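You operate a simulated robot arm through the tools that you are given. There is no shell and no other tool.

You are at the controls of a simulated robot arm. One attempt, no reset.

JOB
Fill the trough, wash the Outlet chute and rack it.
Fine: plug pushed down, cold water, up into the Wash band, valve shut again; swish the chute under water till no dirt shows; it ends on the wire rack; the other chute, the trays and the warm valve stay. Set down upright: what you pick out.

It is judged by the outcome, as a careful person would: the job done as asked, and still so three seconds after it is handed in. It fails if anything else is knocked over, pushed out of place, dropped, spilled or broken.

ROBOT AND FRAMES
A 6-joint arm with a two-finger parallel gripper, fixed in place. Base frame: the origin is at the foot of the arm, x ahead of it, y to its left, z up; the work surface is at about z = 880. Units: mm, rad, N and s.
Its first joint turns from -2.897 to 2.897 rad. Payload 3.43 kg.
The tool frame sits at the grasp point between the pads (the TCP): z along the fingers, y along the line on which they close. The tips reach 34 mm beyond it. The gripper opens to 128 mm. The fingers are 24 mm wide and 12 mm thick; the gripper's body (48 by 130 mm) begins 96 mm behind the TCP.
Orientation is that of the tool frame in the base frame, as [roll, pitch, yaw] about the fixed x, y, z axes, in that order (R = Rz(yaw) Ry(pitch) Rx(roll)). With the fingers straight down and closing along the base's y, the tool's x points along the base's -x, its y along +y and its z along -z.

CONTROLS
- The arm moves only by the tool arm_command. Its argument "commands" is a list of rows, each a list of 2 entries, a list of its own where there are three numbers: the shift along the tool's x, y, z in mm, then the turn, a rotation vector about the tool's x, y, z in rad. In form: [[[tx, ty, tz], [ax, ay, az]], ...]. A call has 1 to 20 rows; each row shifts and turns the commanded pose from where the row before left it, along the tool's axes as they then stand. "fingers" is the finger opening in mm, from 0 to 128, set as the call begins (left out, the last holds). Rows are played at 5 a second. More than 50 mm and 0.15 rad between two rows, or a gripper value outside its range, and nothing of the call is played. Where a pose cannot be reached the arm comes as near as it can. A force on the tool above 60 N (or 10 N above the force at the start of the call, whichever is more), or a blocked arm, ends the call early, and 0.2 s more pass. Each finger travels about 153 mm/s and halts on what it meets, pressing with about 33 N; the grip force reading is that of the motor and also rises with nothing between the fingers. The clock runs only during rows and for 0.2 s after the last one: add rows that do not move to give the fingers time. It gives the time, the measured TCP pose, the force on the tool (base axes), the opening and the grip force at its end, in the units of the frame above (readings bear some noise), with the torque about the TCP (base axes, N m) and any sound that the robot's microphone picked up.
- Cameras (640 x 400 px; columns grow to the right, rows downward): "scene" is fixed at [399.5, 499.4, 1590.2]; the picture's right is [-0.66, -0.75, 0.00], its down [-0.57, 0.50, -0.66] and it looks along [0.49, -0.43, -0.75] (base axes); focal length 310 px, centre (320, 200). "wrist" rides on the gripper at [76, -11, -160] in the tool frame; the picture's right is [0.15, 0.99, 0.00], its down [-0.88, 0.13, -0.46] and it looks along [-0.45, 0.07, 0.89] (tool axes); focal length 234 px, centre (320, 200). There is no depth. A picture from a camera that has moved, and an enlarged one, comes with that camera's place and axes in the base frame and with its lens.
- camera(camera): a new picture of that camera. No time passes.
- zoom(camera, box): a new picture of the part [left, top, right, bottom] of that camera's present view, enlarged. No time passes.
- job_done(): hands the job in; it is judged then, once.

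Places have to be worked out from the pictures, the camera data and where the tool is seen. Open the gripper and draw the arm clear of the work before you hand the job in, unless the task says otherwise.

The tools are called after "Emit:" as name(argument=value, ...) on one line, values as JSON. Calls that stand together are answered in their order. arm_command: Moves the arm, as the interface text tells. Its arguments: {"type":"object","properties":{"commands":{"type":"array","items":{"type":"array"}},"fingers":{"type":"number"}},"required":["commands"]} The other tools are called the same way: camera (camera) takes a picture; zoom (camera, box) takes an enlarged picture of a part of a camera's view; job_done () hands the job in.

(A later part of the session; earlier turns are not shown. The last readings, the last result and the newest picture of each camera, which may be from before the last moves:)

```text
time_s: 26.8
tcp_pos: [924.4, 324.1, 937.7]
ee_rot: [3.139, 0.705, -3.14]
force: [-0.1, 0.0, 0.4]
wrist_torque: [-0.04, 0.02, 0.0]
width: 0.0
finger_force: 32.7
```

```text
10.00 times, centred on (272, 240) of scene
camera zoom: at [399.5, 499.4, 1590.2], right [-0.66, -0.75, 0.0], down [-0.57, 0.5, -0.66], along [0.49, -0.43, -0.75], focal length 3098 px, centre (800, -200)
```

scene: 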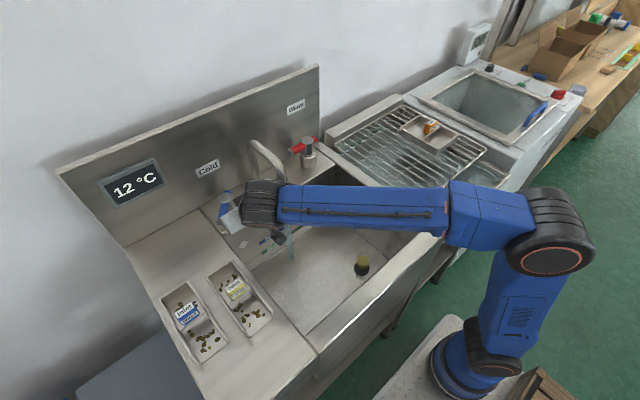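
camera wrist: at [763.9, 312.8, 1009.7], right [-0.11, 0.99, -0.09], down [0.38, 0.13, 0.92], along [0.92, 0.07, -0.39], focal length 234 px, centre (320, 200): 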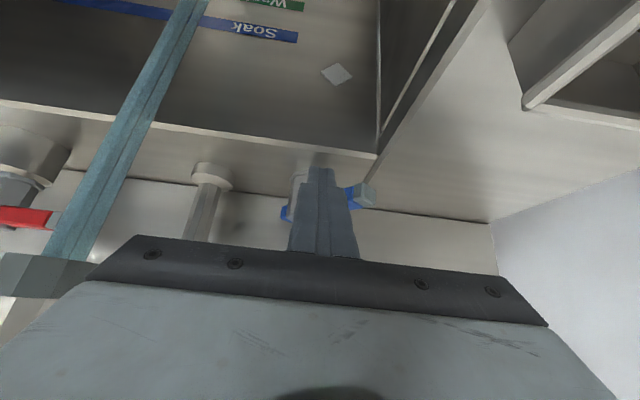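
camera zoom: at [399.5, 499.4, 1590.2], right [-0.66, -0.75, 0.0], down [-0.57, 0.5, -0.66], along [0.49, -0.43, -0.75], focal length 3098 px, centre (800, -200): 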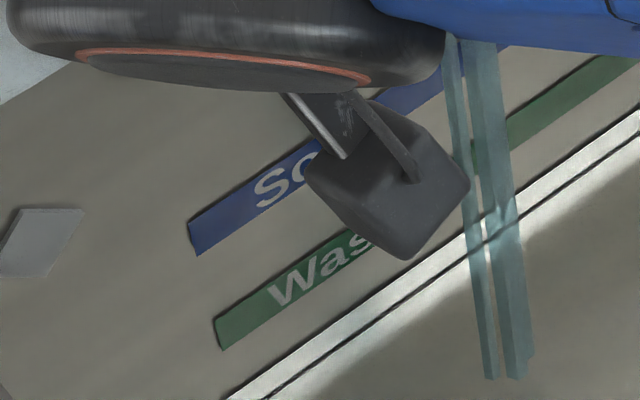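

The waterline is near z≈630, while the Wash band is about 660–681 in the same view. It's rising about 1.5–2 mm/s, so I'll keep filling.

Emit:
arm_command(commands=[[[0, 0, 0], [0, 0, 0]], [[0, 0, 0], [0, 0, 0]], [[0, 0, 0], [0, 0, 0]], [[0, 0, 0], [0, 0, 0]], [[0, 0, 0], [0, 0, 0]], [[0, 0, 0], [0, 0, 0]], [[0, 0, 0], [0, 0, 0]], [[0, 0, 0], [0, 0, 0]], [[0, 0, 0], [0, 0, 0]], [[0, 0, 0], [0, 0, 0]], [[0, 0, 0], [0, 0, 0]], [[0, 0, 0], [0, 0, 0]], [[0, 0, 0], [0, 0, 0]], [[0, 0, 0], [0, 0, 0]], [[0, 0, 0], [0, 0, 0]], [[0, 0, 0], [0, 0, 0]], [[0, 0, 0], [0, 0, 0]], [[0, 0, 0], [0, 0, 0]], [[0, 0, 0], [0, 0, 0]], [[0, 0, 0], [0, 0, 0]]], fingers=0)

Emit:
zoom(camera="scene", box=[240, 220, 304, 260])

```text
time_s: 31.0
tcp_pos: [925.4, 323.1, 936.7]
ee_rot: [3.14, 0.708, -3.14]
force: [0.1, 0.3, 0.6]
wrist_torque: [0.0, -0.01, 0.01]
width: 0.0
finger_force: 33.0
```

```text
10.00 times, centred on (272, 240) of scene
camera zoom: at [399.5, 499.4, 1590.2], right [-0.66, -0.75, 0.0], down [-0.57, 0.5, -0.66], along [0.49, -0.43, -0.75], focal length 3098 px, centre (800, -200)
```

zoom: 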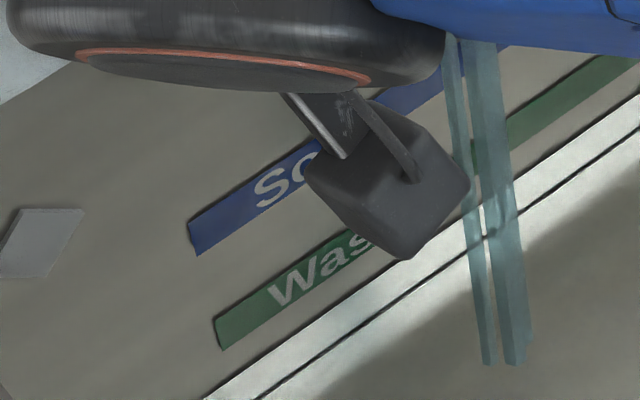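

Measured along one column, the waterline climbs about 16 px per 4.2 s. It has about 34 px to go to the band's lower edge and about 51 px to mid-band, so I'll wait another 8 s and recheck.

Emit:
arm_command(commands=[[[0, 0, 0], [0, 0, 0]], [[0, 0, 0], [0, 0, 0]], [[0, 0, 0], [0, 0, 0]], [[0, 0, 0], [0, 0, 0]], [[0, 0, 0], [0, 0, 0]], [[0, 0, 0], [0, 0, 0]], [[0, 0, 0], [0, 0, 0]], [[0, 0, 0], [0, 0, 0]], [[0, 0, 0], [0, 0, 0]], [[0, 0, 0], [0, 0, 0]], [[0, 0, 0], [0, 0, 0]], [[0, 0, 0], [0, 0, 0]], [[0, 0, 0], [0, 0, 0]], [[0, 0, 0], [0, 0, 0]], [[0, 0, 0], [0, 0, 0]], [[0, 0, 0], [0, 0, 0]], [[0, 0, 0], [0, 0, 0]], [[0, 0, 0], [0, 0, 0]], [[0, 0, 0], [0, 0, 0]], [[0, 0, 0], [0, 0, 0]]], fingers=0)

Emit:
zoom(camera="scene", box=[240, 220, 304, 260])

Emit:
camera(camera="scene")

```text
time_s: 35.2
tcp_pos: [924.4, 323.1, 936.8]
ee_rot: [3.139, 0.707, 3.14]
force: [-0.7, 0.2, 0.4]
wrist_torque: [0.04, 0.03, 0.01]
width: 0.0
finger_force: 33.3
```

```text
10.00 times, centred on (272, 240) of scene
camera zoom: at [399.5, 499.4, 1590.2], right [-0.66, -0.75, 0.0], down [-0.57, 0.5, -0.66], along [0.49, -0.43, -0.75], focal length 3098 px, centre (800, -200)
```

zoom: 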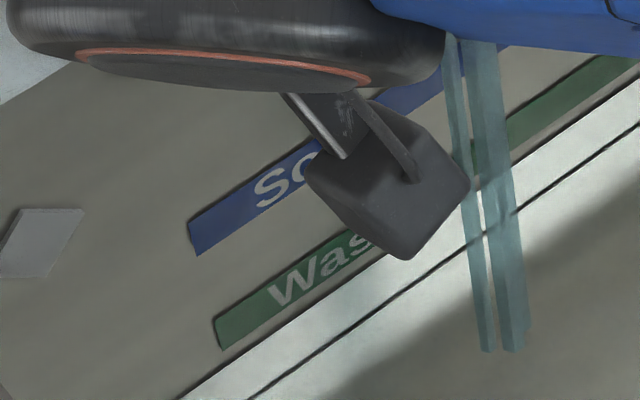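

```text
taken
```

scene: 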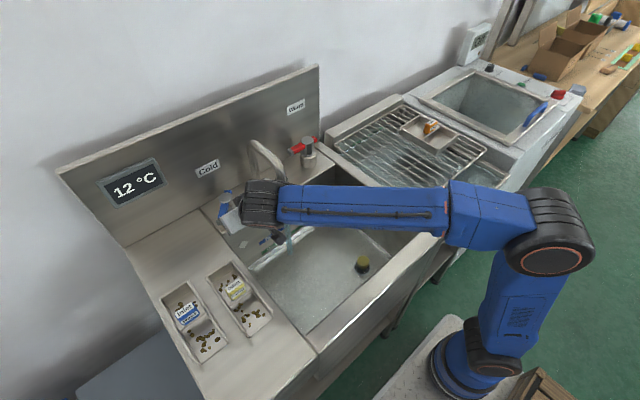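

There's about 19 px to the band's lower edge and 36 px to its middle, so I'll hold another 4.2 s.

Emit:
arm_command(commands=[[[0, 0, 0], [0, 0, 0]], [[0, 0, 0], [0, 0, 0]], [[0, 0, 0], [0, 0, 0]], [[0, 0, 0], [0, 0, 0]], [[0, 0, 0], [0, 0, 0]], [[0, 0, 0], [0, 0, 0]], [[0, 0, 0], [0, 0, 0]], [[0, 0, 0], [0, 0, 0]], [[0, 0, 0], [0, 0, 0]], [[0, 0, 0], [0, 0, 0]], [[0, 0, 0], [0, 0, 0]], [[0, 0, 0], [0, 0, 0]], [[0, 0, 0], [0, 0, 0]], [[0, 0, 0], [0, 0, 0]], [[0, 0, 0], [0, 0, 0]], [[0, 0, 0], [0, 0, 0]], [[0, 0, 0], [0, 0, 0]], [[0, 0, 0], [0, 0, 0]], [[0, 0, 0], [0, 0, 0]], [[0, 0, 0], [0, 0, 0]]], fingers=0)

Emit:
zoom(camera="scene", box=[240, 220, 304, 260])

Emit:
zoom(camera="wrist", box=[240, 130, 420, 250])

```text
time_s: 39.4
tcp_pos: [925.9, 324.6, 936.3]
ee_rot: [3.139, 0.705, -3.141]
force: [-0.7, 0.9, 0.5]
wrist_torque: [0.01, -0.02, -0.01]
width: 0.0
finger_force: 33.1
```

```text
10.00 times, centred on (272, 240) of scene
camera zoom: at [399.5, 499.4, 1590.2], right [-0.66, -0.75, 0.0], down [-0.57, 0.5, -0.66], along [0.49, -0.43, -0.75], focal length 3098 px, centre (800, -200)
```

zoom: 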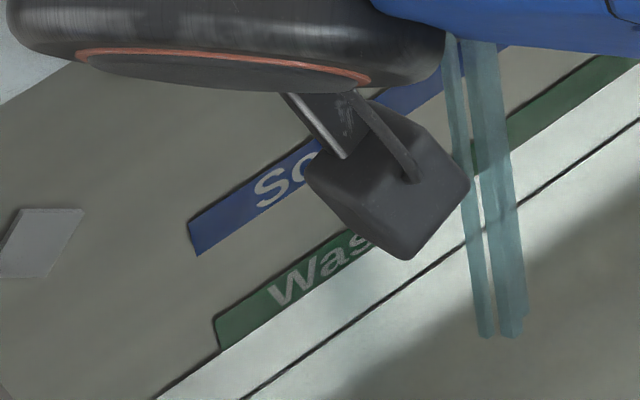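

```text
3.33 times, centred on (330, 190) of wrist
camera zoom: at [764.0, 313.0, 1009.8], right [-0.11, 0.99, -0.09], down [0.38, 0.13, 0.92], along [0.92, 0.07, -0.39], focal length 781 px, centre (287, 233)
```

zoom: 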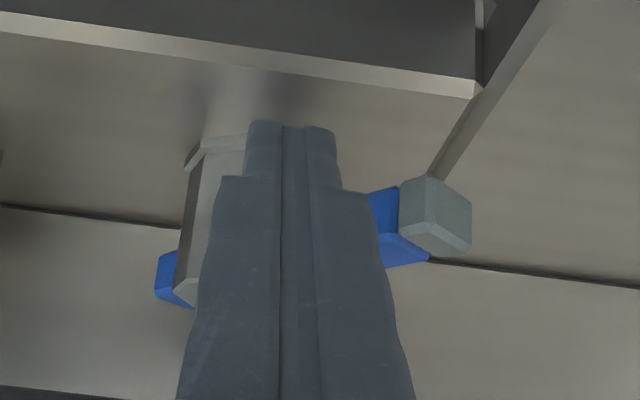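

The waterline has just reached the band's lower edge. I'll wait 2 s more, then sweep the finger along an arc to push the lever shut.

Emit:
arm_command(commands=[[[0, 0, 0], [0, 0, 0]], [[0, 0, 0], [0, 0, 0]], [[0, 0, 0], [0, 0, 0]], [[0, 0, 0], [0, 0, 0]], [[0, 0, 0], [0, 0, 0]], [[0, 0, 0], [0, 0, 0]], [[0, 0, 0], [0, 0, 0]], [[0, 0, 0], [0, 0, 0]], [[0, 0, 0], [0, 0, 0]], [[0, 0, 0], [0, 0, 0]], [[-11, 10, 9.4], [0, 0, 0]], [[-3.8, 10, 3.25], [0, 0, 0]], [[-4.6, 9, 3.9], [0, 0, 0]], [[-5.3, 8, 4.55], [0, 0, 0]], [[-6.1, 6, 5.2], [0, 0, 0]], [[-6.8, 4, 5.85], [0, 0, 0]], [[-3, 0, 2.6], [0, 0, 0]], [[-3, 0, 2.6], [0, 0, 0]], [[-2.3, 0, 2], [0, 0, 0]]], fingers=0)

Emit:
zoom(camera="scene", box=[200, 180, 328, 270])

Emit:
camera(camera="wrist")

Emit:
camera(camera="scene")

```text
time_s: 43.2
tcp_pos: [975.3, 371.4, 935.8]
ee_rot: [3.141, 0.699, -3.139]
force: [-45.7, -2.0, 2.9]
wrist_torque: [-0.51, 0.75, -0.21]
width: 0.0
finger_force: 32.9
stopped in row 19: the force on the tool passed its limit at 69 N (the readings are from after the stop); the commanded pose is now the measured one
```

```text
4.44 times, centred on (264, 225) of scene
camera zoom: at [399.5, 499.4, 1590.2], right [-0.66, -0.75, 0.0], down [-0.57, 0.5, -0.66], along [0.49, -0.43, -0.75], focal length 1377 px, centre (569, 89)
```

zoom: 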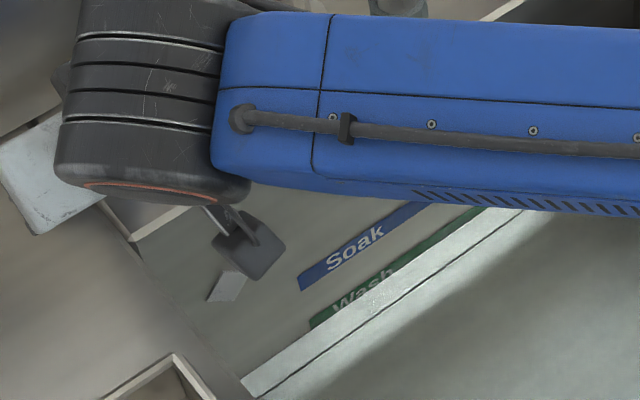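

```text
taken
camera wrist: at [815.1, 360.4, 1010.2], right [-0.11, 0.99, -0.09], down [0.38, 0.13, 0.91], along [0.92, 0.07, -0.39], focal length 234 px, centre (320, 200)
```

wrist: 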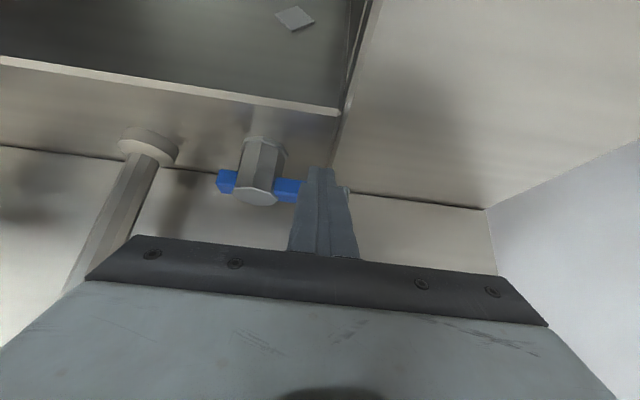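

```text
taken
```

scene: 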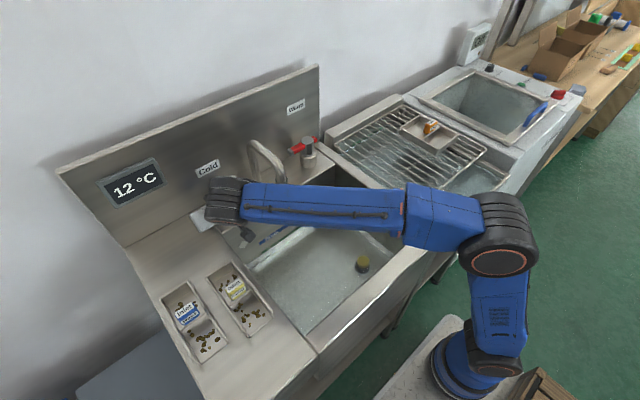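

The lever hit its closed stop at 69 N and the stream has gone, with the waterline inside the Wash band. I'll back the finger off and inspect the valve and level.

Emit:
arm_command(commands=[[[3.8, 0, -3.25], [0, 0, 0]], [[7.6, 0, -6.5], [0, 0, 0]], [[-6.5, 0, -45.6], [0, 0, 0]], [[-6.5, 0, -45.6], [0, 0, 0]], [[-6.5, 0, -45.6], [0, 0, 0]], [[0, 0, 0], [0, 0, 0]]], fingers=0)

Emit:
camera(camera="wrist")

Emit:
camera(camera="scene")

Emit:
zoom(camera="scene", box=[200, 180, 328, 270])

```text
time_s: 44.6
tcp_pos: [889.3, 370.2, 1051.6]
ee_rot: [3.141, 0.697, -3.14]
force: [1.0, -0.1, -0.8]
wrist_torque: [0.02, -0.02, -0.01]
width: 0.0
finger_force: 33.0
```

```text
taken
camera wrist: at [729.6, 359.1, 1125.9], right [-0.11, 0.99, -0.09], down [0.38, 0.13, 0.92], along [0.92, 0.07, -0.39], focal length 234 px, centre (320, 200)
```

wrist: 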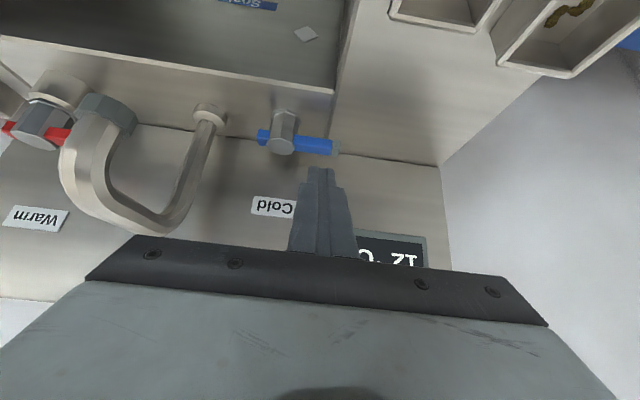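

```text
taken
```

scene: 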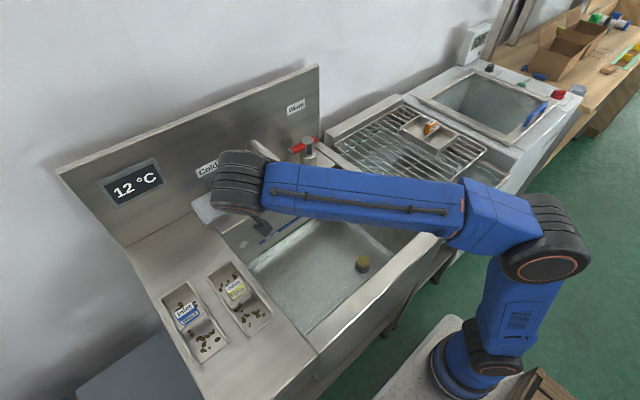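

```text
4.44 times, centred on (264, 225) of scene
camera zoom: at [399.5, 499.4, 1590.2], right [-0.66, -0.75, 0.0], down [-0.57, 0.5, -0.66], along [0.49, -0.43, -0.75], focal length 1377 px, centre (569, 89)
```

zoom: 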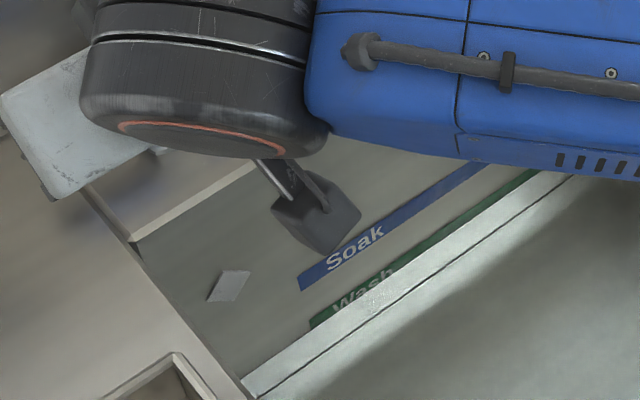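

The cold lever is parallel to the wall again, the spout is dry and the level is mid Wash band at 12 °C. Next I'll bring the tool upright over the Outlet chute and yaw it 90° so the fingers close along x across the yellow grip.

Emit:
arm_command(commands=[[[16.8, 13.5, -22], [0, 0.1394, 0]], [[19.7, 13.5, -19.4], [0, 0.1394, 0]], [[22.3, 13.5, -16.5], [0, 0.1394, 0]], [[24.2, 13.5, -13.3], [0, 0.1394, 0]], [[25.9, 13.5, -9.7], [0, 0.1394, 0]], [[0, 0, 0], [0, 0, -0.1428]], [[0, 0, 0], [0, 0, -0.1428]], [[0, 0, 0], [0, 0, -0.1428]], [[0, 0, 0], [0, 0, -0.1428]], [[0, 0, 0], [0, 0, -0.1428]], [[0, 0, 0], [0, 0, -0.1428]], [[0, 0, 0], [0, 0, -0.1428]], [[0, 0, 0], [0, 0, -0.1428]], [[0, 0, 0], [0, 0, -0.1428]], [[0, 0, 0], [0, 0, -0.1428]], [[0, 0, 0], [0, 0, -0.1428]], [[0, 0, 0], [0, 0, 0]]], fingers=80)

Emit:
camera(camera="wrist")

Emit:
camera(camera="scene")

```text
time_s: 48.2
tcp_pos: [755.2, 437.5, 1082.8]
ee_rot: [-3.141, -0.002, -1.569]
force: [0.5, -0.1, -0.4]
wrist_torque: [-0.02, -0.01, 0.01]
width: 79.9
finger_force: 0.1
```

```text
taken
camera wrist: at [766.3, 363.0, 1241.9], right [-0.99, -0.15, 0.0], down [-0.13, 0.88, 0.46], along [-0.07, 0.45, -0.89], focal length 234 px, centre (320, 200)
```

wrist: 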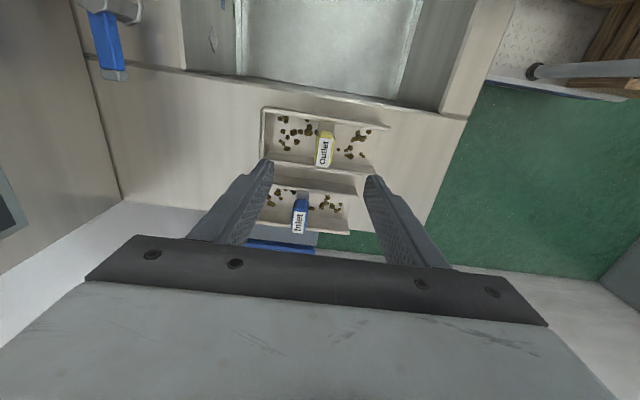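

```text
taken
```

scene: 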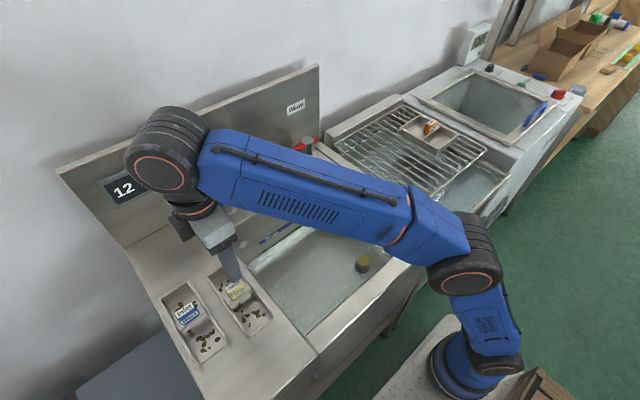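

The wrist camera now looks down on the chutes. I'll zoom to locate the yellow grip precisely.

Emit:
zoom(camera="wrist", box=[240, 90, 400, 190])

Emit:
zoom(camera="scene", box=[200, 255, 296, 345])

```text
4.00 times, centred on (320, 140) of wrist
camera zoom: at [766.3, 363.0, 1241.9], right [-0.99, -0.15, 0.0], down [-0.13, 0.88, 0.46], along [-0.07, 0.45, -0.89], focal length 937 px, centre (320, 440)
```

zoom: 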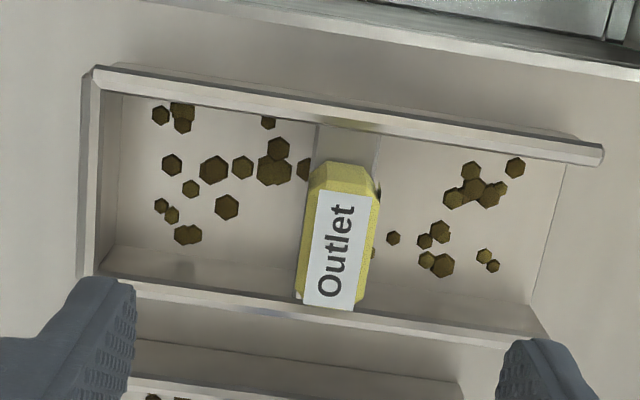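

```text
4.44 times, centred on (248, 300) of scene
camera zoom: at [399.5, 499.4, 1590.2], right [-0.66, -0.75, 0.0], down [-0.57, 0.5, -0.66], along [0.49, -0.43, -0.75], focal length 1377 px, centre (640, -244)
```

zoom: 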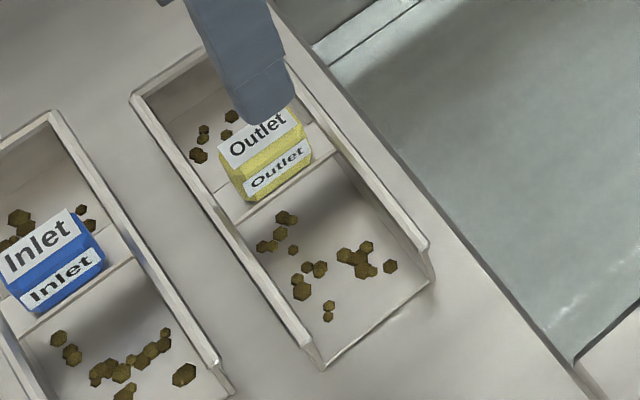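

Triangulating both views puts the chute at x 664–836, y 404–474, with its rim at z≈920. The grip block is centred near [750, 440], about 22 mm thick along x with its top at z≈958. I'll descend partway with the fingers straddling the block.

Emit:
arm_command(commands=[[[-2.5, 5, 30], [0, 0, 0]], [[0, 0, 30], [0, 0, 0]], [[0, 0, 30], [0, 0, 0]], [[0, 0, 25], [0, 0, 0]], [[0, 0, 0], [0, 0, 0]]], fingers=80)

Emit:
camera(camera="wrist")

Emit:
zoom(camera="scene", box=[180, 235, 308, 335])

```text
time_s: 49.5
tcp_pos: [748.8, 441.8, 969.0]
ee_rot: [-3.139, -0.001, -1.571]
force: [0.4, -0.5, -0.2]
wrist_torque: [-0.01, 0.0, -0.02]
width: 80.0
finger_force: 0.1
```

```text
taken
camera wrist: at [760.7, 365.8, 1127.7], right [-0.99, -0.15, 0.0], down [-0.13, 0.88, 0.46], along [-0.07, 0.45, -0.89], focal length 234 px, centre (320, 200)
```

wrist: 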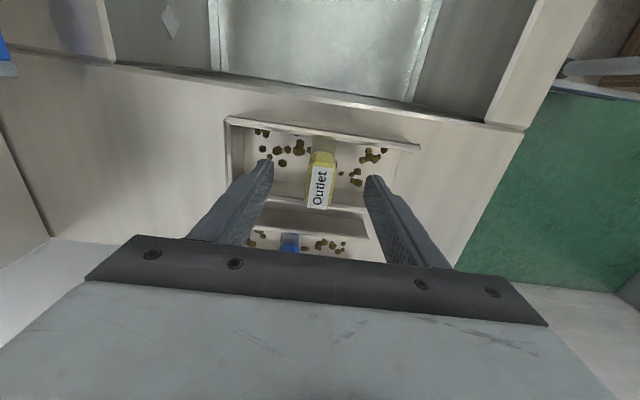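

```text
4.00 times, centred on (244, 285) of scene
camera zoom: at [399.5, 499.4, 1590.2], right [-0.66, -0.75, 0.0], down [-0.57, 0.5, -0.66], along [0.49, -0.43, -0.75], focal length 1239 px, centre (624, -140)
```

zoom: 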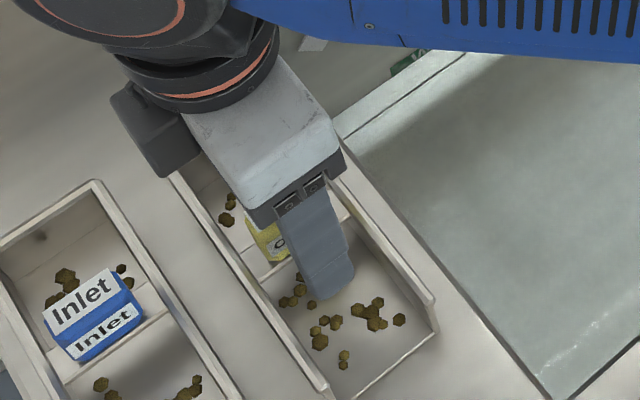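

The block is centred between the fingers. I'll descend to TCP z≈936 (tips about 902, above the chute floor), then close.

Emit:
arm_command(commands=[[[2, 0, 12], [0, 0, 0]], [[0, 0, 12], [0, 0, 0]], [[0, 0, 9], [0, 0, 0]], [[0, 0, 0], [0, 0, 0]]], fingers=80)

Emit:
arm_command(commands=[[[0, 0, 0], [0, 0, 0]], [[0, 0, 0], [0, 0, 0]], [[0, 0, 0], [0, 0, 0]], [[0, 0, 0], [0, 0, 0]]], fingers=0)

Emit:
camera(camera="wrist")

Emit:
zoom(camera="scene", box=[180, 235, 308, 335])

```text
time_s: 50.5
tcp_pos: [751.1, 440.2, 934.9]
ee_rot: [-3.14, 0.0, -1.57]
force: [-0.1, 0.4, 0.1]
wrist_torque: [0.0, -0.01, 0.02]
width: 79.7
finger_force: 0.0
```

```text
time_s: 51.5
tcp_pos: [750.3, 439.8, 934.7]
ee_rot: [-3.14, -0.001, -1.571]
force: [-1.6, -0.1, -0.2]
wrist_torque: [-0.02, 0.34, 0.0]
width: 22.0
finger_force: 32.9
```

```text
taken
camera wrist: at [761.3, 364.6, 1094.9], right [-0.99, -0.15, 0.0], down [-0.13, 0.88, 0.46], along [-0.07, 0.45, -0.89], focal length 234 px, centre (320, 200)
```

wrist: 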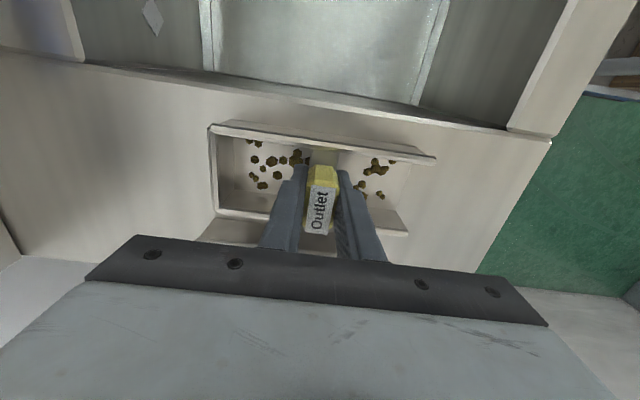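

```text
4.00 times, centred on (244, 285) of scene
camera zoom: at [399.5, 499.4, 1590.2], right [-0.66, -0.75, 0.0], down [-0.57, 0.5, -0.66], along [0.49, -0.43, -0.75], focal length 1239 px, centre (624, -140)
```

zoom: 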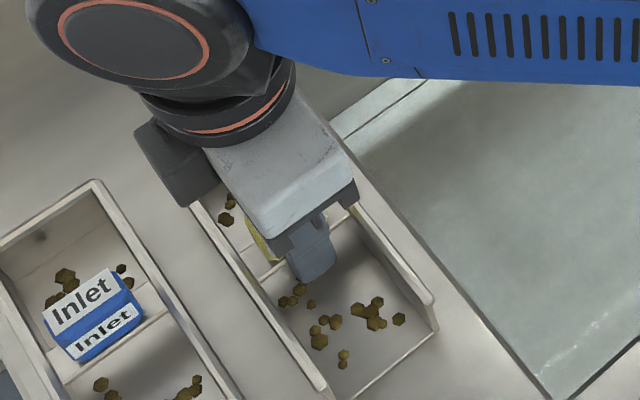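

The block is held at 22 mm width with 33 N. I'll lift straight up about 110 mm, gently at first.

Emit:
arm_command(commands=[[[0, 0, -8], [0, 0, 0]], [[0, 0, -15], [0, 0, 0]], [[0, 0, -25], [0, 0, 0]], [[0, 0, -30], [0, 0, 0]], [[0, 0, -30], [0, 0, 0]], [[0, 0, 0], [0, 0, 0]]], fingers=0)

Emit:
camera(camera="wrist")

Emit:
camera(camera="scene")

```text
time_s: 52.9
tcp_pos: [749.6, 440.2, 1041.7]
ee_rot: [-3.14, -0.001, -1.571]
force: [-0.3, -0.3, -3.5]
wrist_torque: [0.0, 0.01, -0.03]
width: 22.0
finger_force: 33.1
```

```text
taken
camera wrist: at [760.6, 363.5, 1201.8], right [-0.99, -0.15, 0.0], down [-0.13, 0.88, 0.46], along [-0.07, 0.45, -0.89], focal length 234 px, centre (320, 200)
```

wrist: 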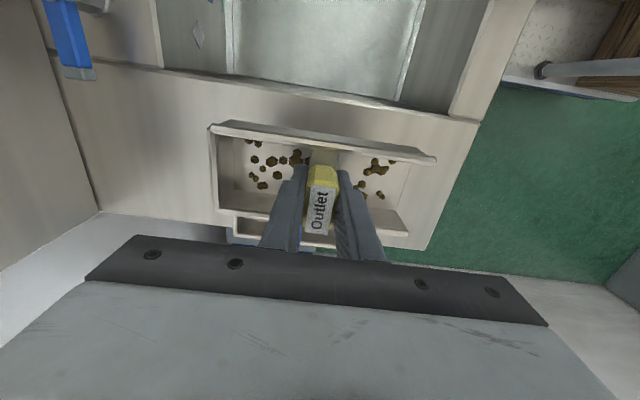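

```text
taken
```

scene: 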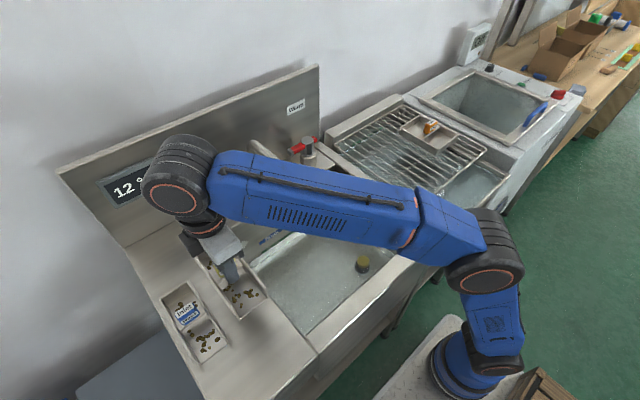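

The chute is lifted level with the dirt still in it. I'll carry it over the trough to y≈210, keeping x at 750 to stay clear of the spout.

Emit:
arm_command(commands=[[[25, 0, 0], [0, 0, 0]], [[38, 0, 0], [0, 0, 0]], [[40, 0, 0], [0, 0, 0]], [[40, 0, 0], [0, 0, 0]], [[40, 0, 0], [0, 0, 0]], [[30, 0, 0], [0, 0, 0]], [[15, 0, 0], [0, 0, 0]], [[0, 0, 0], [0, 0, 0]]], fingers=0)

Emit:
camera(camera="scene")

Emit:
camera(camera="wrist")

```text
time_s: 54.6
tcp_pos: [751.3, 211.7, 1042.1]
ee_rot: [-3.141, 0.0, -1.57]
force: [0.0, 0.0, -3.9]
wrist_torque: [-0.01, 0.05, 0.0]
width: 22.0
finger_force: 33.2
```

```text
taken
```

scene: 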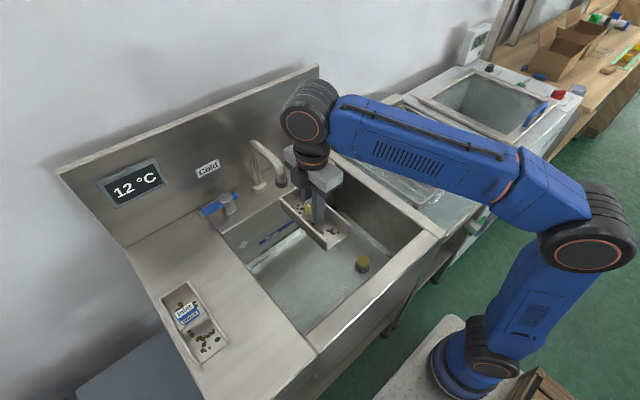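

```text
taken
camera wrist: at [762.8, 134.7, 1201.6], right [-0.99, -0.15, 0.0], down [-0.13, 0.88, 0.46], along [-0.07, 0.45, -0.89], focal length 234 px, centre (320, 200)
```

wrist: 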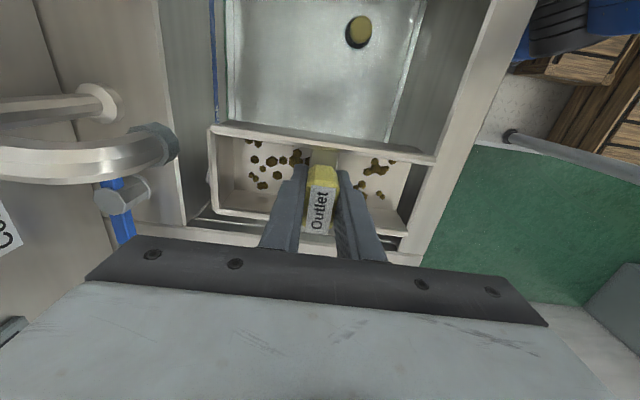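

All clear: the spout tip is near [892, 205, 1000] and the chute's far end is at x≈837. I'll lower to just above the water and check arm and rim clearance.

Emit:
arm_command(commands=[[[0, 0, 30], [0, 0, 0]], [[0, 0, 45], [0, 0, 0]], [[0, 0, 45], [0, 0, 0]], [[0, 0, 45], [0, 0, 0]], [[0, 0, 45], [0, 0, 0]], [[0, 0, 45], [0, 0, 0]], [[0, 0, 30], [0, 0, 0]], [[0, 0, 15], [0, 0, 0]], [[0, 0, 0], [0, 0, 0]]], fingers=0)

Emit:
camera(camera="scene")

Emit:
zoom(camera="scene", box=[240, 150, 480, 310])

Emit:
camera(camera="wrist")

```text
time_s: 56.6
tcp_pos: [751.6, 210.6, 743.1]
ee_rot: [-3.139, 0.002, -1.571]
force: [0.5, -0.5, -2.0]
wrist_torque: [-0.01, 0.01, -0.02]
width: 22.1
finger_force: 32.8
```

```text
taken
```

scene: 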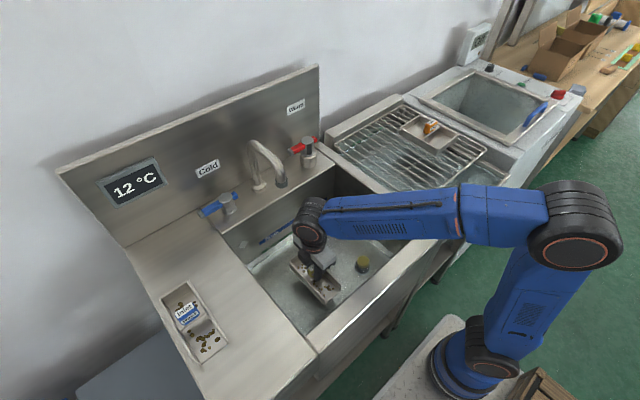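

```text
2.50 times, centred on (360, 230) of scene
camera zoom: at [399.5, 499.4, 1590.2], right [-0.66, -0.75, 0.0], down [-0.57, 0.5, -0.66], along [0.49, -0.43, -0.75], focal length 774 px, centre (220, 125)
```

zoom: 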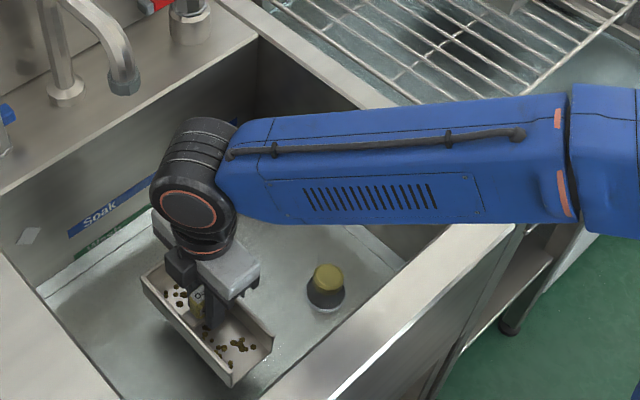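

```text
taken
camera wrist: at [763.4, 136.1, 902.1], right [-0.99, -0.15, 0.0], down [-0.13, 0.88, 0.46], along [-0.07, 0.45, -0.89], focal length 234 px, centre (320, 200)
```

wrist: 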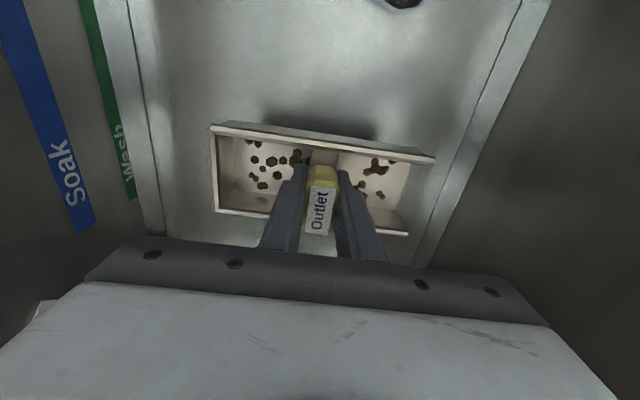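

The forearm clears the front rim well. I'll lower slowly so the whole chute is under water, stopping the bottom a few mm above the trough floor.

Emit:
arm_command(commands=[[[0, 0, 15], [0, 0, 0]], [[0, 0, 15], [0, 0, 0]], [[0, 0, 12], [0, 0, 0]], [[0, 0, 10], [0, 0, 0]], [[0, 0, 8], [0, 0, 0]], [[0, 0, 5], [0, 0, 0]], [[0, 0, 0], [0, 0, 0]]], fingers=0)

Emit:
zoom(camera="scene", box=[240, 150, 480, 310])

Emit:
camera(camera="wrist")

```text
time_s: 58.2
tcp_pos: [750.8, 211.2, 677.1]
ee_rot: [-3.139, 0.0, -1.571]
force: [0.9, 0.6, -3.4]
wrist_torque: [-0.03, 0.06, -0.02]
width: 21.8
finger_force: 33.1
```

```text
2.50 times, centred on (360, 230) of scene
camera zoom: at [399.5, 499.4, 1590.2], right [-0.66, -0.75, 0.0], down [-0.57, 0.5, -0.66], along [0.49, -0.43, -0.75], focal length 774 px, centre (220, 125)
```

zoom: 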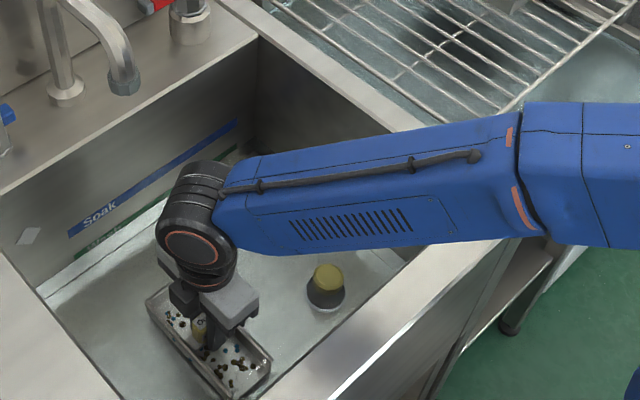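

```text
taken
camera wrist: at [762.0, 135.5, 836.2], right [-0.99, -0.15, 0.0], down [-0.13, 0.88, 0.46], along [-0.07, 0.45, -0.89], focal length 234 px, centre (320, 200)
```

wrist: 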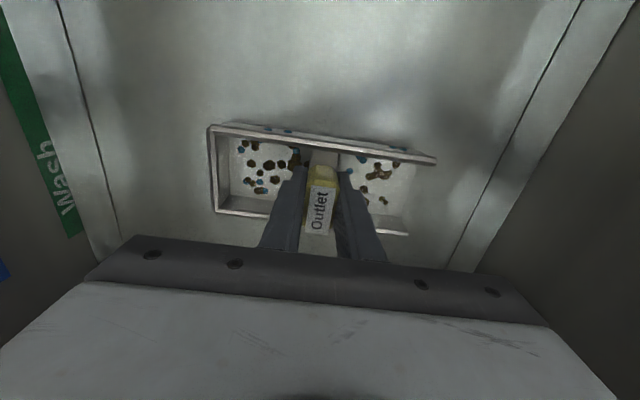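

The chute is fully under water, rim included. I'll swish it side to side, about ±40 mm at 100 mm/s, and check the dirt.

Emit:
arm_command(commands=[[[15, 0, 0], [0, 0, 0]], [[20, 0, 0], [0, 0, 0]], [[-20, 0, 0], [0, 0, 0]], [[-20, 0, 0], [0, 0, 0]], [[-20, 0, 0], [0, 0, 0]], [[-15, 0, 0], [0, 0, 0]], [[20, 0, 0], [0, 0, 0]], [[20, 0, 0], [0, 0, 0]], [[20, 0, 0], [0, 0, 0]], [[15, 0, 0], [0, 0, 0]], [[-20, 0, 0], [0, 0, 0]], [[-20, 0, 0], [0, 0, 0]], [[-20, 0, 0], [0, 0, 0]], [[-15, 0, 0], [0, 0, 0]], [[20, 0, 0], [0, 0, 0]], [[20, 0, 0], [0, 0, 0]], [[0, 0, 0], [0, 0, 0]]], fingers=0)

Emit:
camera(camera="wrist")

Emit:
zoom(camera="scene", box=[240, 150, 480, 310])

```text
time_s: 61.9
tcp_pos: [752.4, 210.4, 676.5]
ee_rot: [-3.14, 0.0, -1.572]
force: [-0.6, -0.2, -2.8]
wrist_torque: [-0.02, 0.04, 0.01]
width: 22.0
finger_force: 33.5
```

```text
taken
camera wrist: at [762.8, 134.7, 837.2], right [-0.99, -0.15, 0.0], down [-0.13, 0.88, 0.46], along [-0.07, 0.45, -0.89], focal length 234 px, centre (320, 200)
```

wrist: 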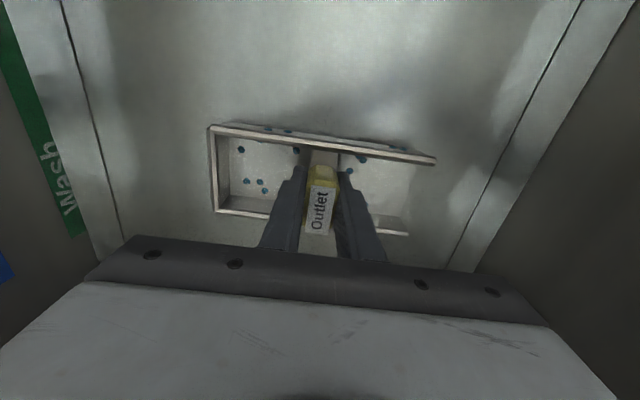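

```text
2.50 times, centred on (360, 230) of scene
camera zoom: at [399.5, 499.4, 1590.2], right [-0.66, -0.75, 0.0], down [-0.57, 0.5, -0.66], along [0.49, -0.43, -0.75], focal length 774 px, centre (220, 125)
```

zoom: 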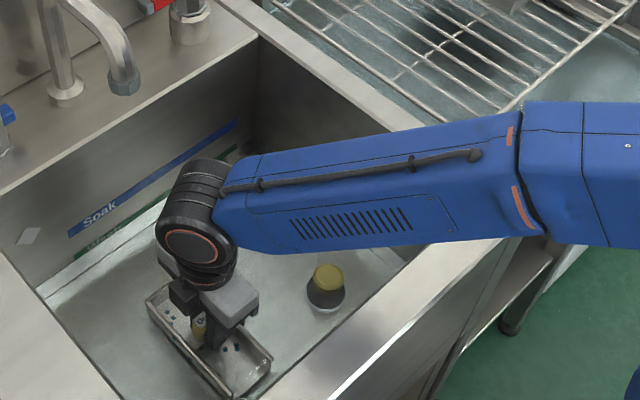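

The brown dirt is gone, but small blue specks show. I'll zoom to see what they are.

Emit:
zoom(camera="wrist", box=[200, 110, 440, 250])

Emit:
zoom(camera="scene", box=[290, 255, 354, 315])

```text
2.67 times, centred on (320, 180) of wrist
camera zoom: at [762.8, 134.7, 837.2], right [-0.99, -0.15, 0.0], down [-0.13, 0.88, 0.46], along [-0.07, 0.45, -0.89], focal length 624 px, centre (320, 253)
```

zoom: 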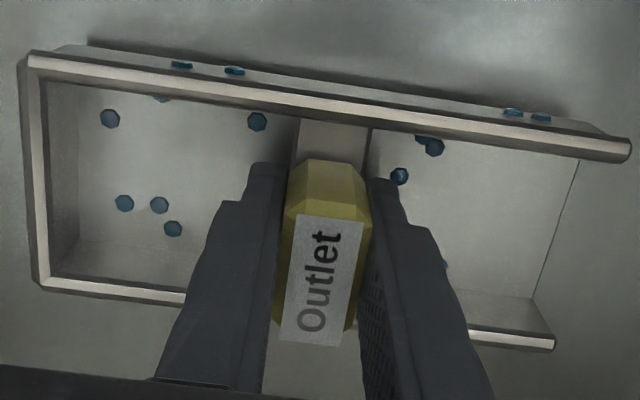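

```text
6.67 times, centred on (322, 285) of scene
camera zoom: at [399.5, 499.4, 1590.2], right [-0.66, -0.75, 0.0], down [-0.57, 0.5, -0.66], along [0.49, -0.43, -0.75], focal length 2065 px, centre (307, -367)
```

zoom: 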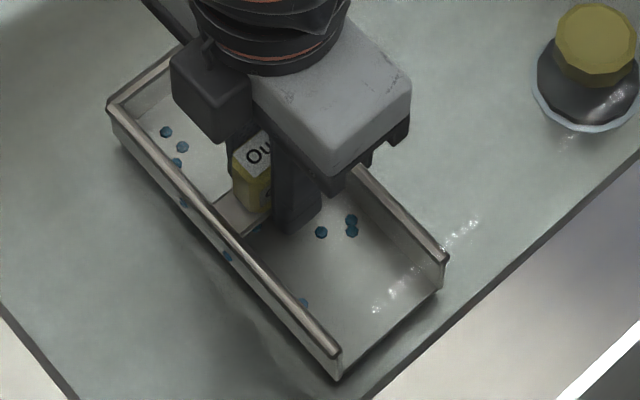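

The specks are on the outer walls too and appeared on wetting, so they look like water drops rather than dirt. I'll do another swish round in both directions to be thorough, including dirt hidden under the fingers.

Emit:
arm_command(commands=[[[20, 0, 0], [0, 0, 0]], [[20, 0, 0], [0, 0, 0]], [[-20, 0, 0], [0, 0, 0]], [[-20, 0, 0], [0, 0, 0]], [[-20, 0, 0], [0, 0, 0]], [[-20, 0, 0], [0, 0, 0]], [[20, 0, 0], [0, 0, 0]], [[20, 0, 0], [0, 0, 0]], [[0, 15, 0], [0, 0, 0]], [[0, 20, 0], [0, 0, 0]], [[0, -20, 0], [0, 0, 0]], [[0, -20, 0], [0, 0, 0]], [[0, -15, 0], [0, 0, 0]], [[0, 20, 0], [0, 0, 0]], [[0, 20, 0], [0, 0, 0]], [[0, 15, 0], [0, 0, 0]], [[0, -20, 0], [0, 0, 0]], [[0, -15, 0], [0, 0, 0]], [[0, 0, 0], [0, 0, 0]]], fingers=0)

Emit:
zoom(camera="wrist", box=[200, 110, 440, 250])

Emit:
zoom(camera="scene", box=[290, 255, 354, 315])

```text
time_s: 65.8
tcp_pos: [749.7, 211.0, 676.8]
ee_rot: [-3.14, 0.0, -1.572]
force: [0.1, -0.2, -3.1]
wrist_torque: [0.0, 0.04, 0.0]
width: 22.1
finger_force: 32.4
```

```text
2.67 times, centred on (320, 180) of wrist
camera zoom: at [760.3, 136.4, 838.0], right [-0.99, -0.15, 0.0], down [-0.13, 0.88, 0.46], along [-0.07, 0.45, -0.89], focal length 624 px, centre (320, 253)
```

zoom: 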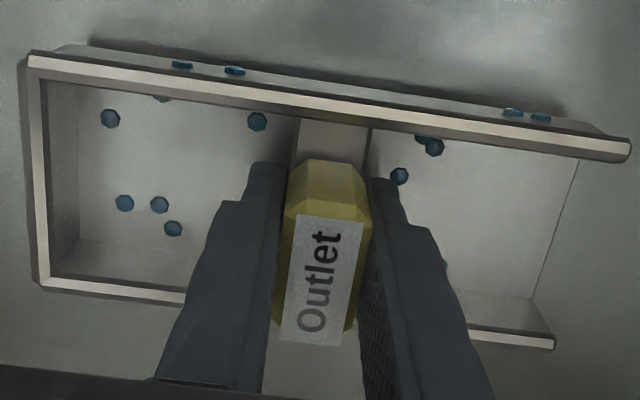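

```text
6.67 times, centred on (322, 285) of scene
camera zoom: at [399.5, 499.4, 1590.2], right [-0.66, -0.75, 0.0], down [-0.57, 0.5, -0.66], along [0.49, -0.43, -0.75], focal length 2065 px, centre (307, -367)
```

zoom: 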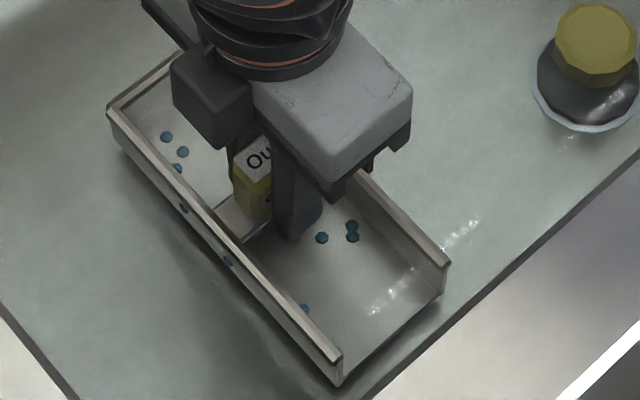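

No brown dirt is left in either view and the blue drops haven't changed. I'll lift it slowly out of the water, tip the open front down a little to drain over the trough, then level it.

Emit:
arm_command(commands=[[[0, 0, -10], [0, 0, 0]], [[0, 0, -15], [0, 0, 0]], [[0, 0, -20], [0, 0, 0]], [[0, 0, -25], [0, 0, 0]], [[0, 0, -30], [0, 0, 0]], [[0, 0, -20], [0, 0, 0]], [[0, 0, 0], [0.08, 0, 0]], [[0, 0, 0], [0.08, 0, 0]], [[0, 0, 0], [0.08, 0, 0]], [[0, 0, 0], [0, 0, 0]], [[0, 0, 0], [0, 0, 0]], [[0, 0, 0], [0, 0, 0]], [[0, 0, 0], [0, 0, 0]], [[0, 0, 0], [0, 0, 0]], [[0, 0, 0], [-0.08, 0, 0]], [[0, 0, 0], [-0.08, 0, 0]], [[0, 0, 0], [-0.08, 0, 0]], [[0, 0, 0], [0, 0, 0]]], fingers=0)

Emit:
camera(camera="wrist")

Emit:
zoom(camera="scene", box=[240, 150, 480, 310])

```text
time_s: 69.7
tcp_pos: [750.5, 210.6, 797.5]
ee_rot: [3.141, -0.001, -1.57]
force: [0.2, 0.1, -2.1]
wrist_torque: [0.0, -0.01, 0.03]
width: 21.7
finger_force: 33.0
```

```text
taken
camera wrist: at [762.1, 135.3, 957.2], right [-0.99, -0.15, 0.0], down [-0.13, 0.88, 0.46], along [-0.07, 0.45, -0.89], focal length 234 px, centre (320, 200)
```

wrist: 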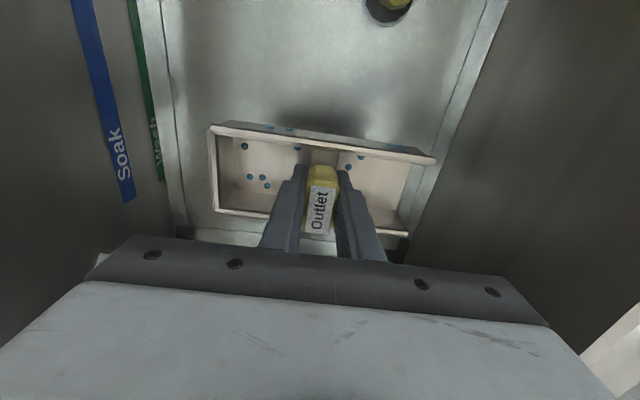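

```text
2.50 times, centred on (360, 230) of scene
camera zoom: at [399.5, 499.4, 1590.2], right [-0.66, -0.75, 0.0], down [-0.57, 0.5, -0.66], along [0.49, -0.43, -0.75], focal length 774 px, centre (220, 125)
```

zoom: 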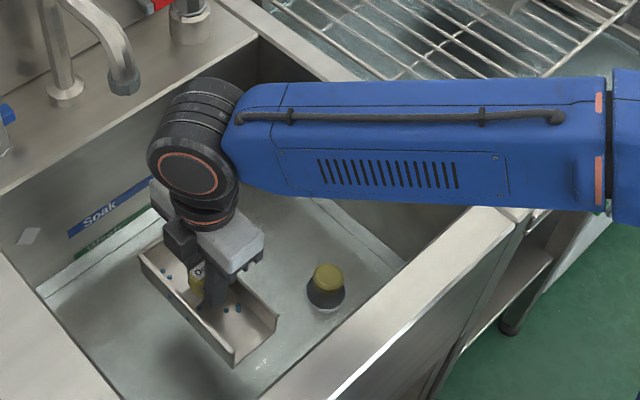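

The chute is clean with only blue drops clinging. I'll hold it over the trough a few seconds to see if it drips off.

Emit:
arm_command(commands=[[[0, 0, 0], [0, 0, 0]], [[0, 0, 0], [0, 0, 0]], [[0, 0, 0], [0, 0, 0]], [[0, 0, 0], [0, 0, 0]], [[0, 0, 0], [0, 0, 0]], [[0, 0, 0], [0, 0, 0]], [[0, 0, 0], [0, 0, 0]], [[0, 0, 0], [0, 0, 0]], [[0, 0, 0], [0, 0, 0]], [[0, 0, 0], [0, 0, 0]], [[0, 0, 0], [0, 0, 0]], [[0, 0, 0], [0, 0, 0]], [[0, 0, 0], [0, 0, 0]], [[0, 0, 0], [0, 0, 0]], [[0, 0, 0], [0, 0, 0]], [[0, 0, 0], [0, 0, 0]], [[0, 0, 0], [0, 0, 0]], [[0, 0, 0], [0, 0, 0]], [[0, 0, 0], [0, 0, 0]], [[0, 0, 0], [0, 0, 0]]], fingers=0)

Emit:
zoom(camera="wrist", box=[200, 110, 440, 250])

Emit:
zoom(camera="scene", box=[280, 240, 360, 310])

```text
time_s: 73.8
tcp_pos: [750.5, 210.4, 796.7]
ee_rot: [-3.141, 0.001, -1.571]
force: [0.2, 0.1, -3.3]
wrist_torque: [-0.03, 0.03, 0.03]
width: 21.8
finger_force: 33.0
```

```text
2.67 times, centred on (320, 180) of wrist
camera zoom: at [762.0, 135.4, 957.3], right [-0.99, -0.15, 0.0], down [-0.13, 0.88, 0.46], along [-0.07, 0.45, -0.89], focal length 624 px, centre (320, 253)
```

zoom: 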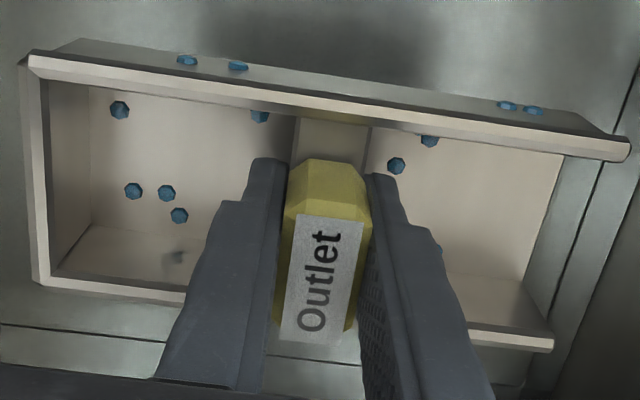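

```text
5.71 times, centred on (320, 275) of scene
camera zoom: at [399.5, 499.4, 1590.2], right [-0.66, -0.75, 0.0], down [-0.57, 0.5, -0.66], along [0.49, -0.43, -0.75], focal length 1770 px, centre (320, -229)
```

zoom: 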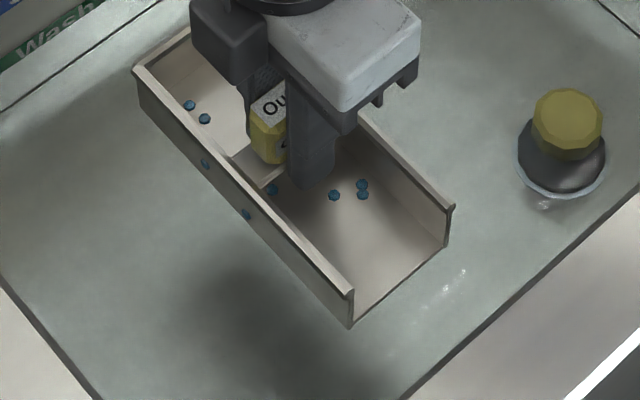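

The drops aren't changing, so they're just wetness. There's a faint grey smudge on the inner far wall near (175, 258), and I'll check whether it's dirt.

Emit:
zoom(camera="wrist", box=[215, 180, 315, 230])

Emit:
zoom(camera="wrist", box=[330, 140, 440, 240])

Emit:
zoom(camera="scene", box=[296, 250, 328, 280])

```text
6.40 times, centred on (265, 205) of wrist
camera zoom: at [762.0, 135.4, 957.3], right [-0.99, -0.15, 0.0], down [-0.13, 0.88, 0.46], along [-0.07, 0.45, -0.89], focal length 1499 px, centre (672, 168)
```

zoom: 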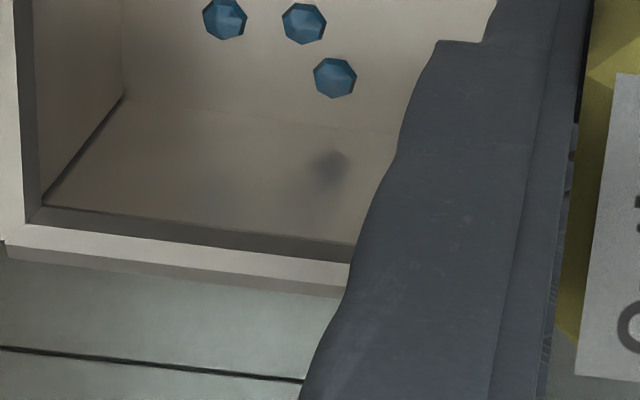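

```text
4.00 times, centred on (385, 190) of wrist
camera zoom: at [762.0, 135.4, 957.3], right [-0.99, -0.15, 0.0], down [-0.13, 0.88, 0.46], along [-0.07, 0.45, -0.89], focal length 937 px, centre (60, 240)
```

zoom: 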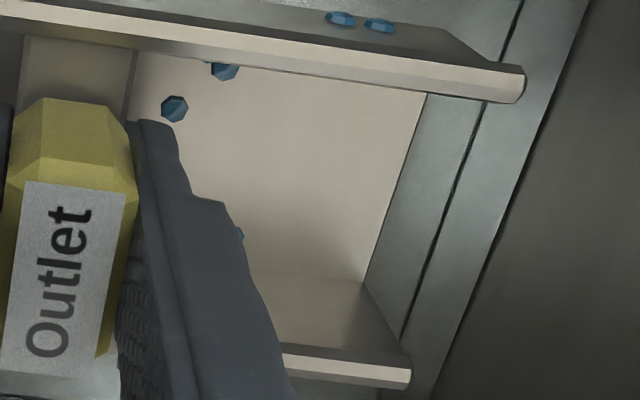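

```text
13.33 times, centred on (312, 265) of scene
camera zoom: at [399.5, 499.4, 1590.2], right [-0.66, -0.75, 0.0], down [-0.57, 0.5, -0.66], along [0.49, -0.43, -0.75], focal length 4130 px, centre (427, -667)
```

zoom: 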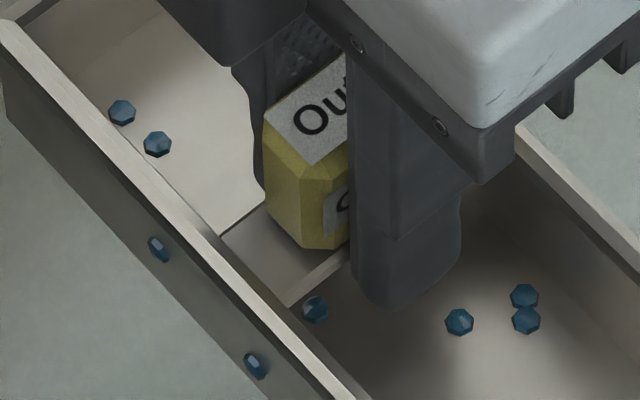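

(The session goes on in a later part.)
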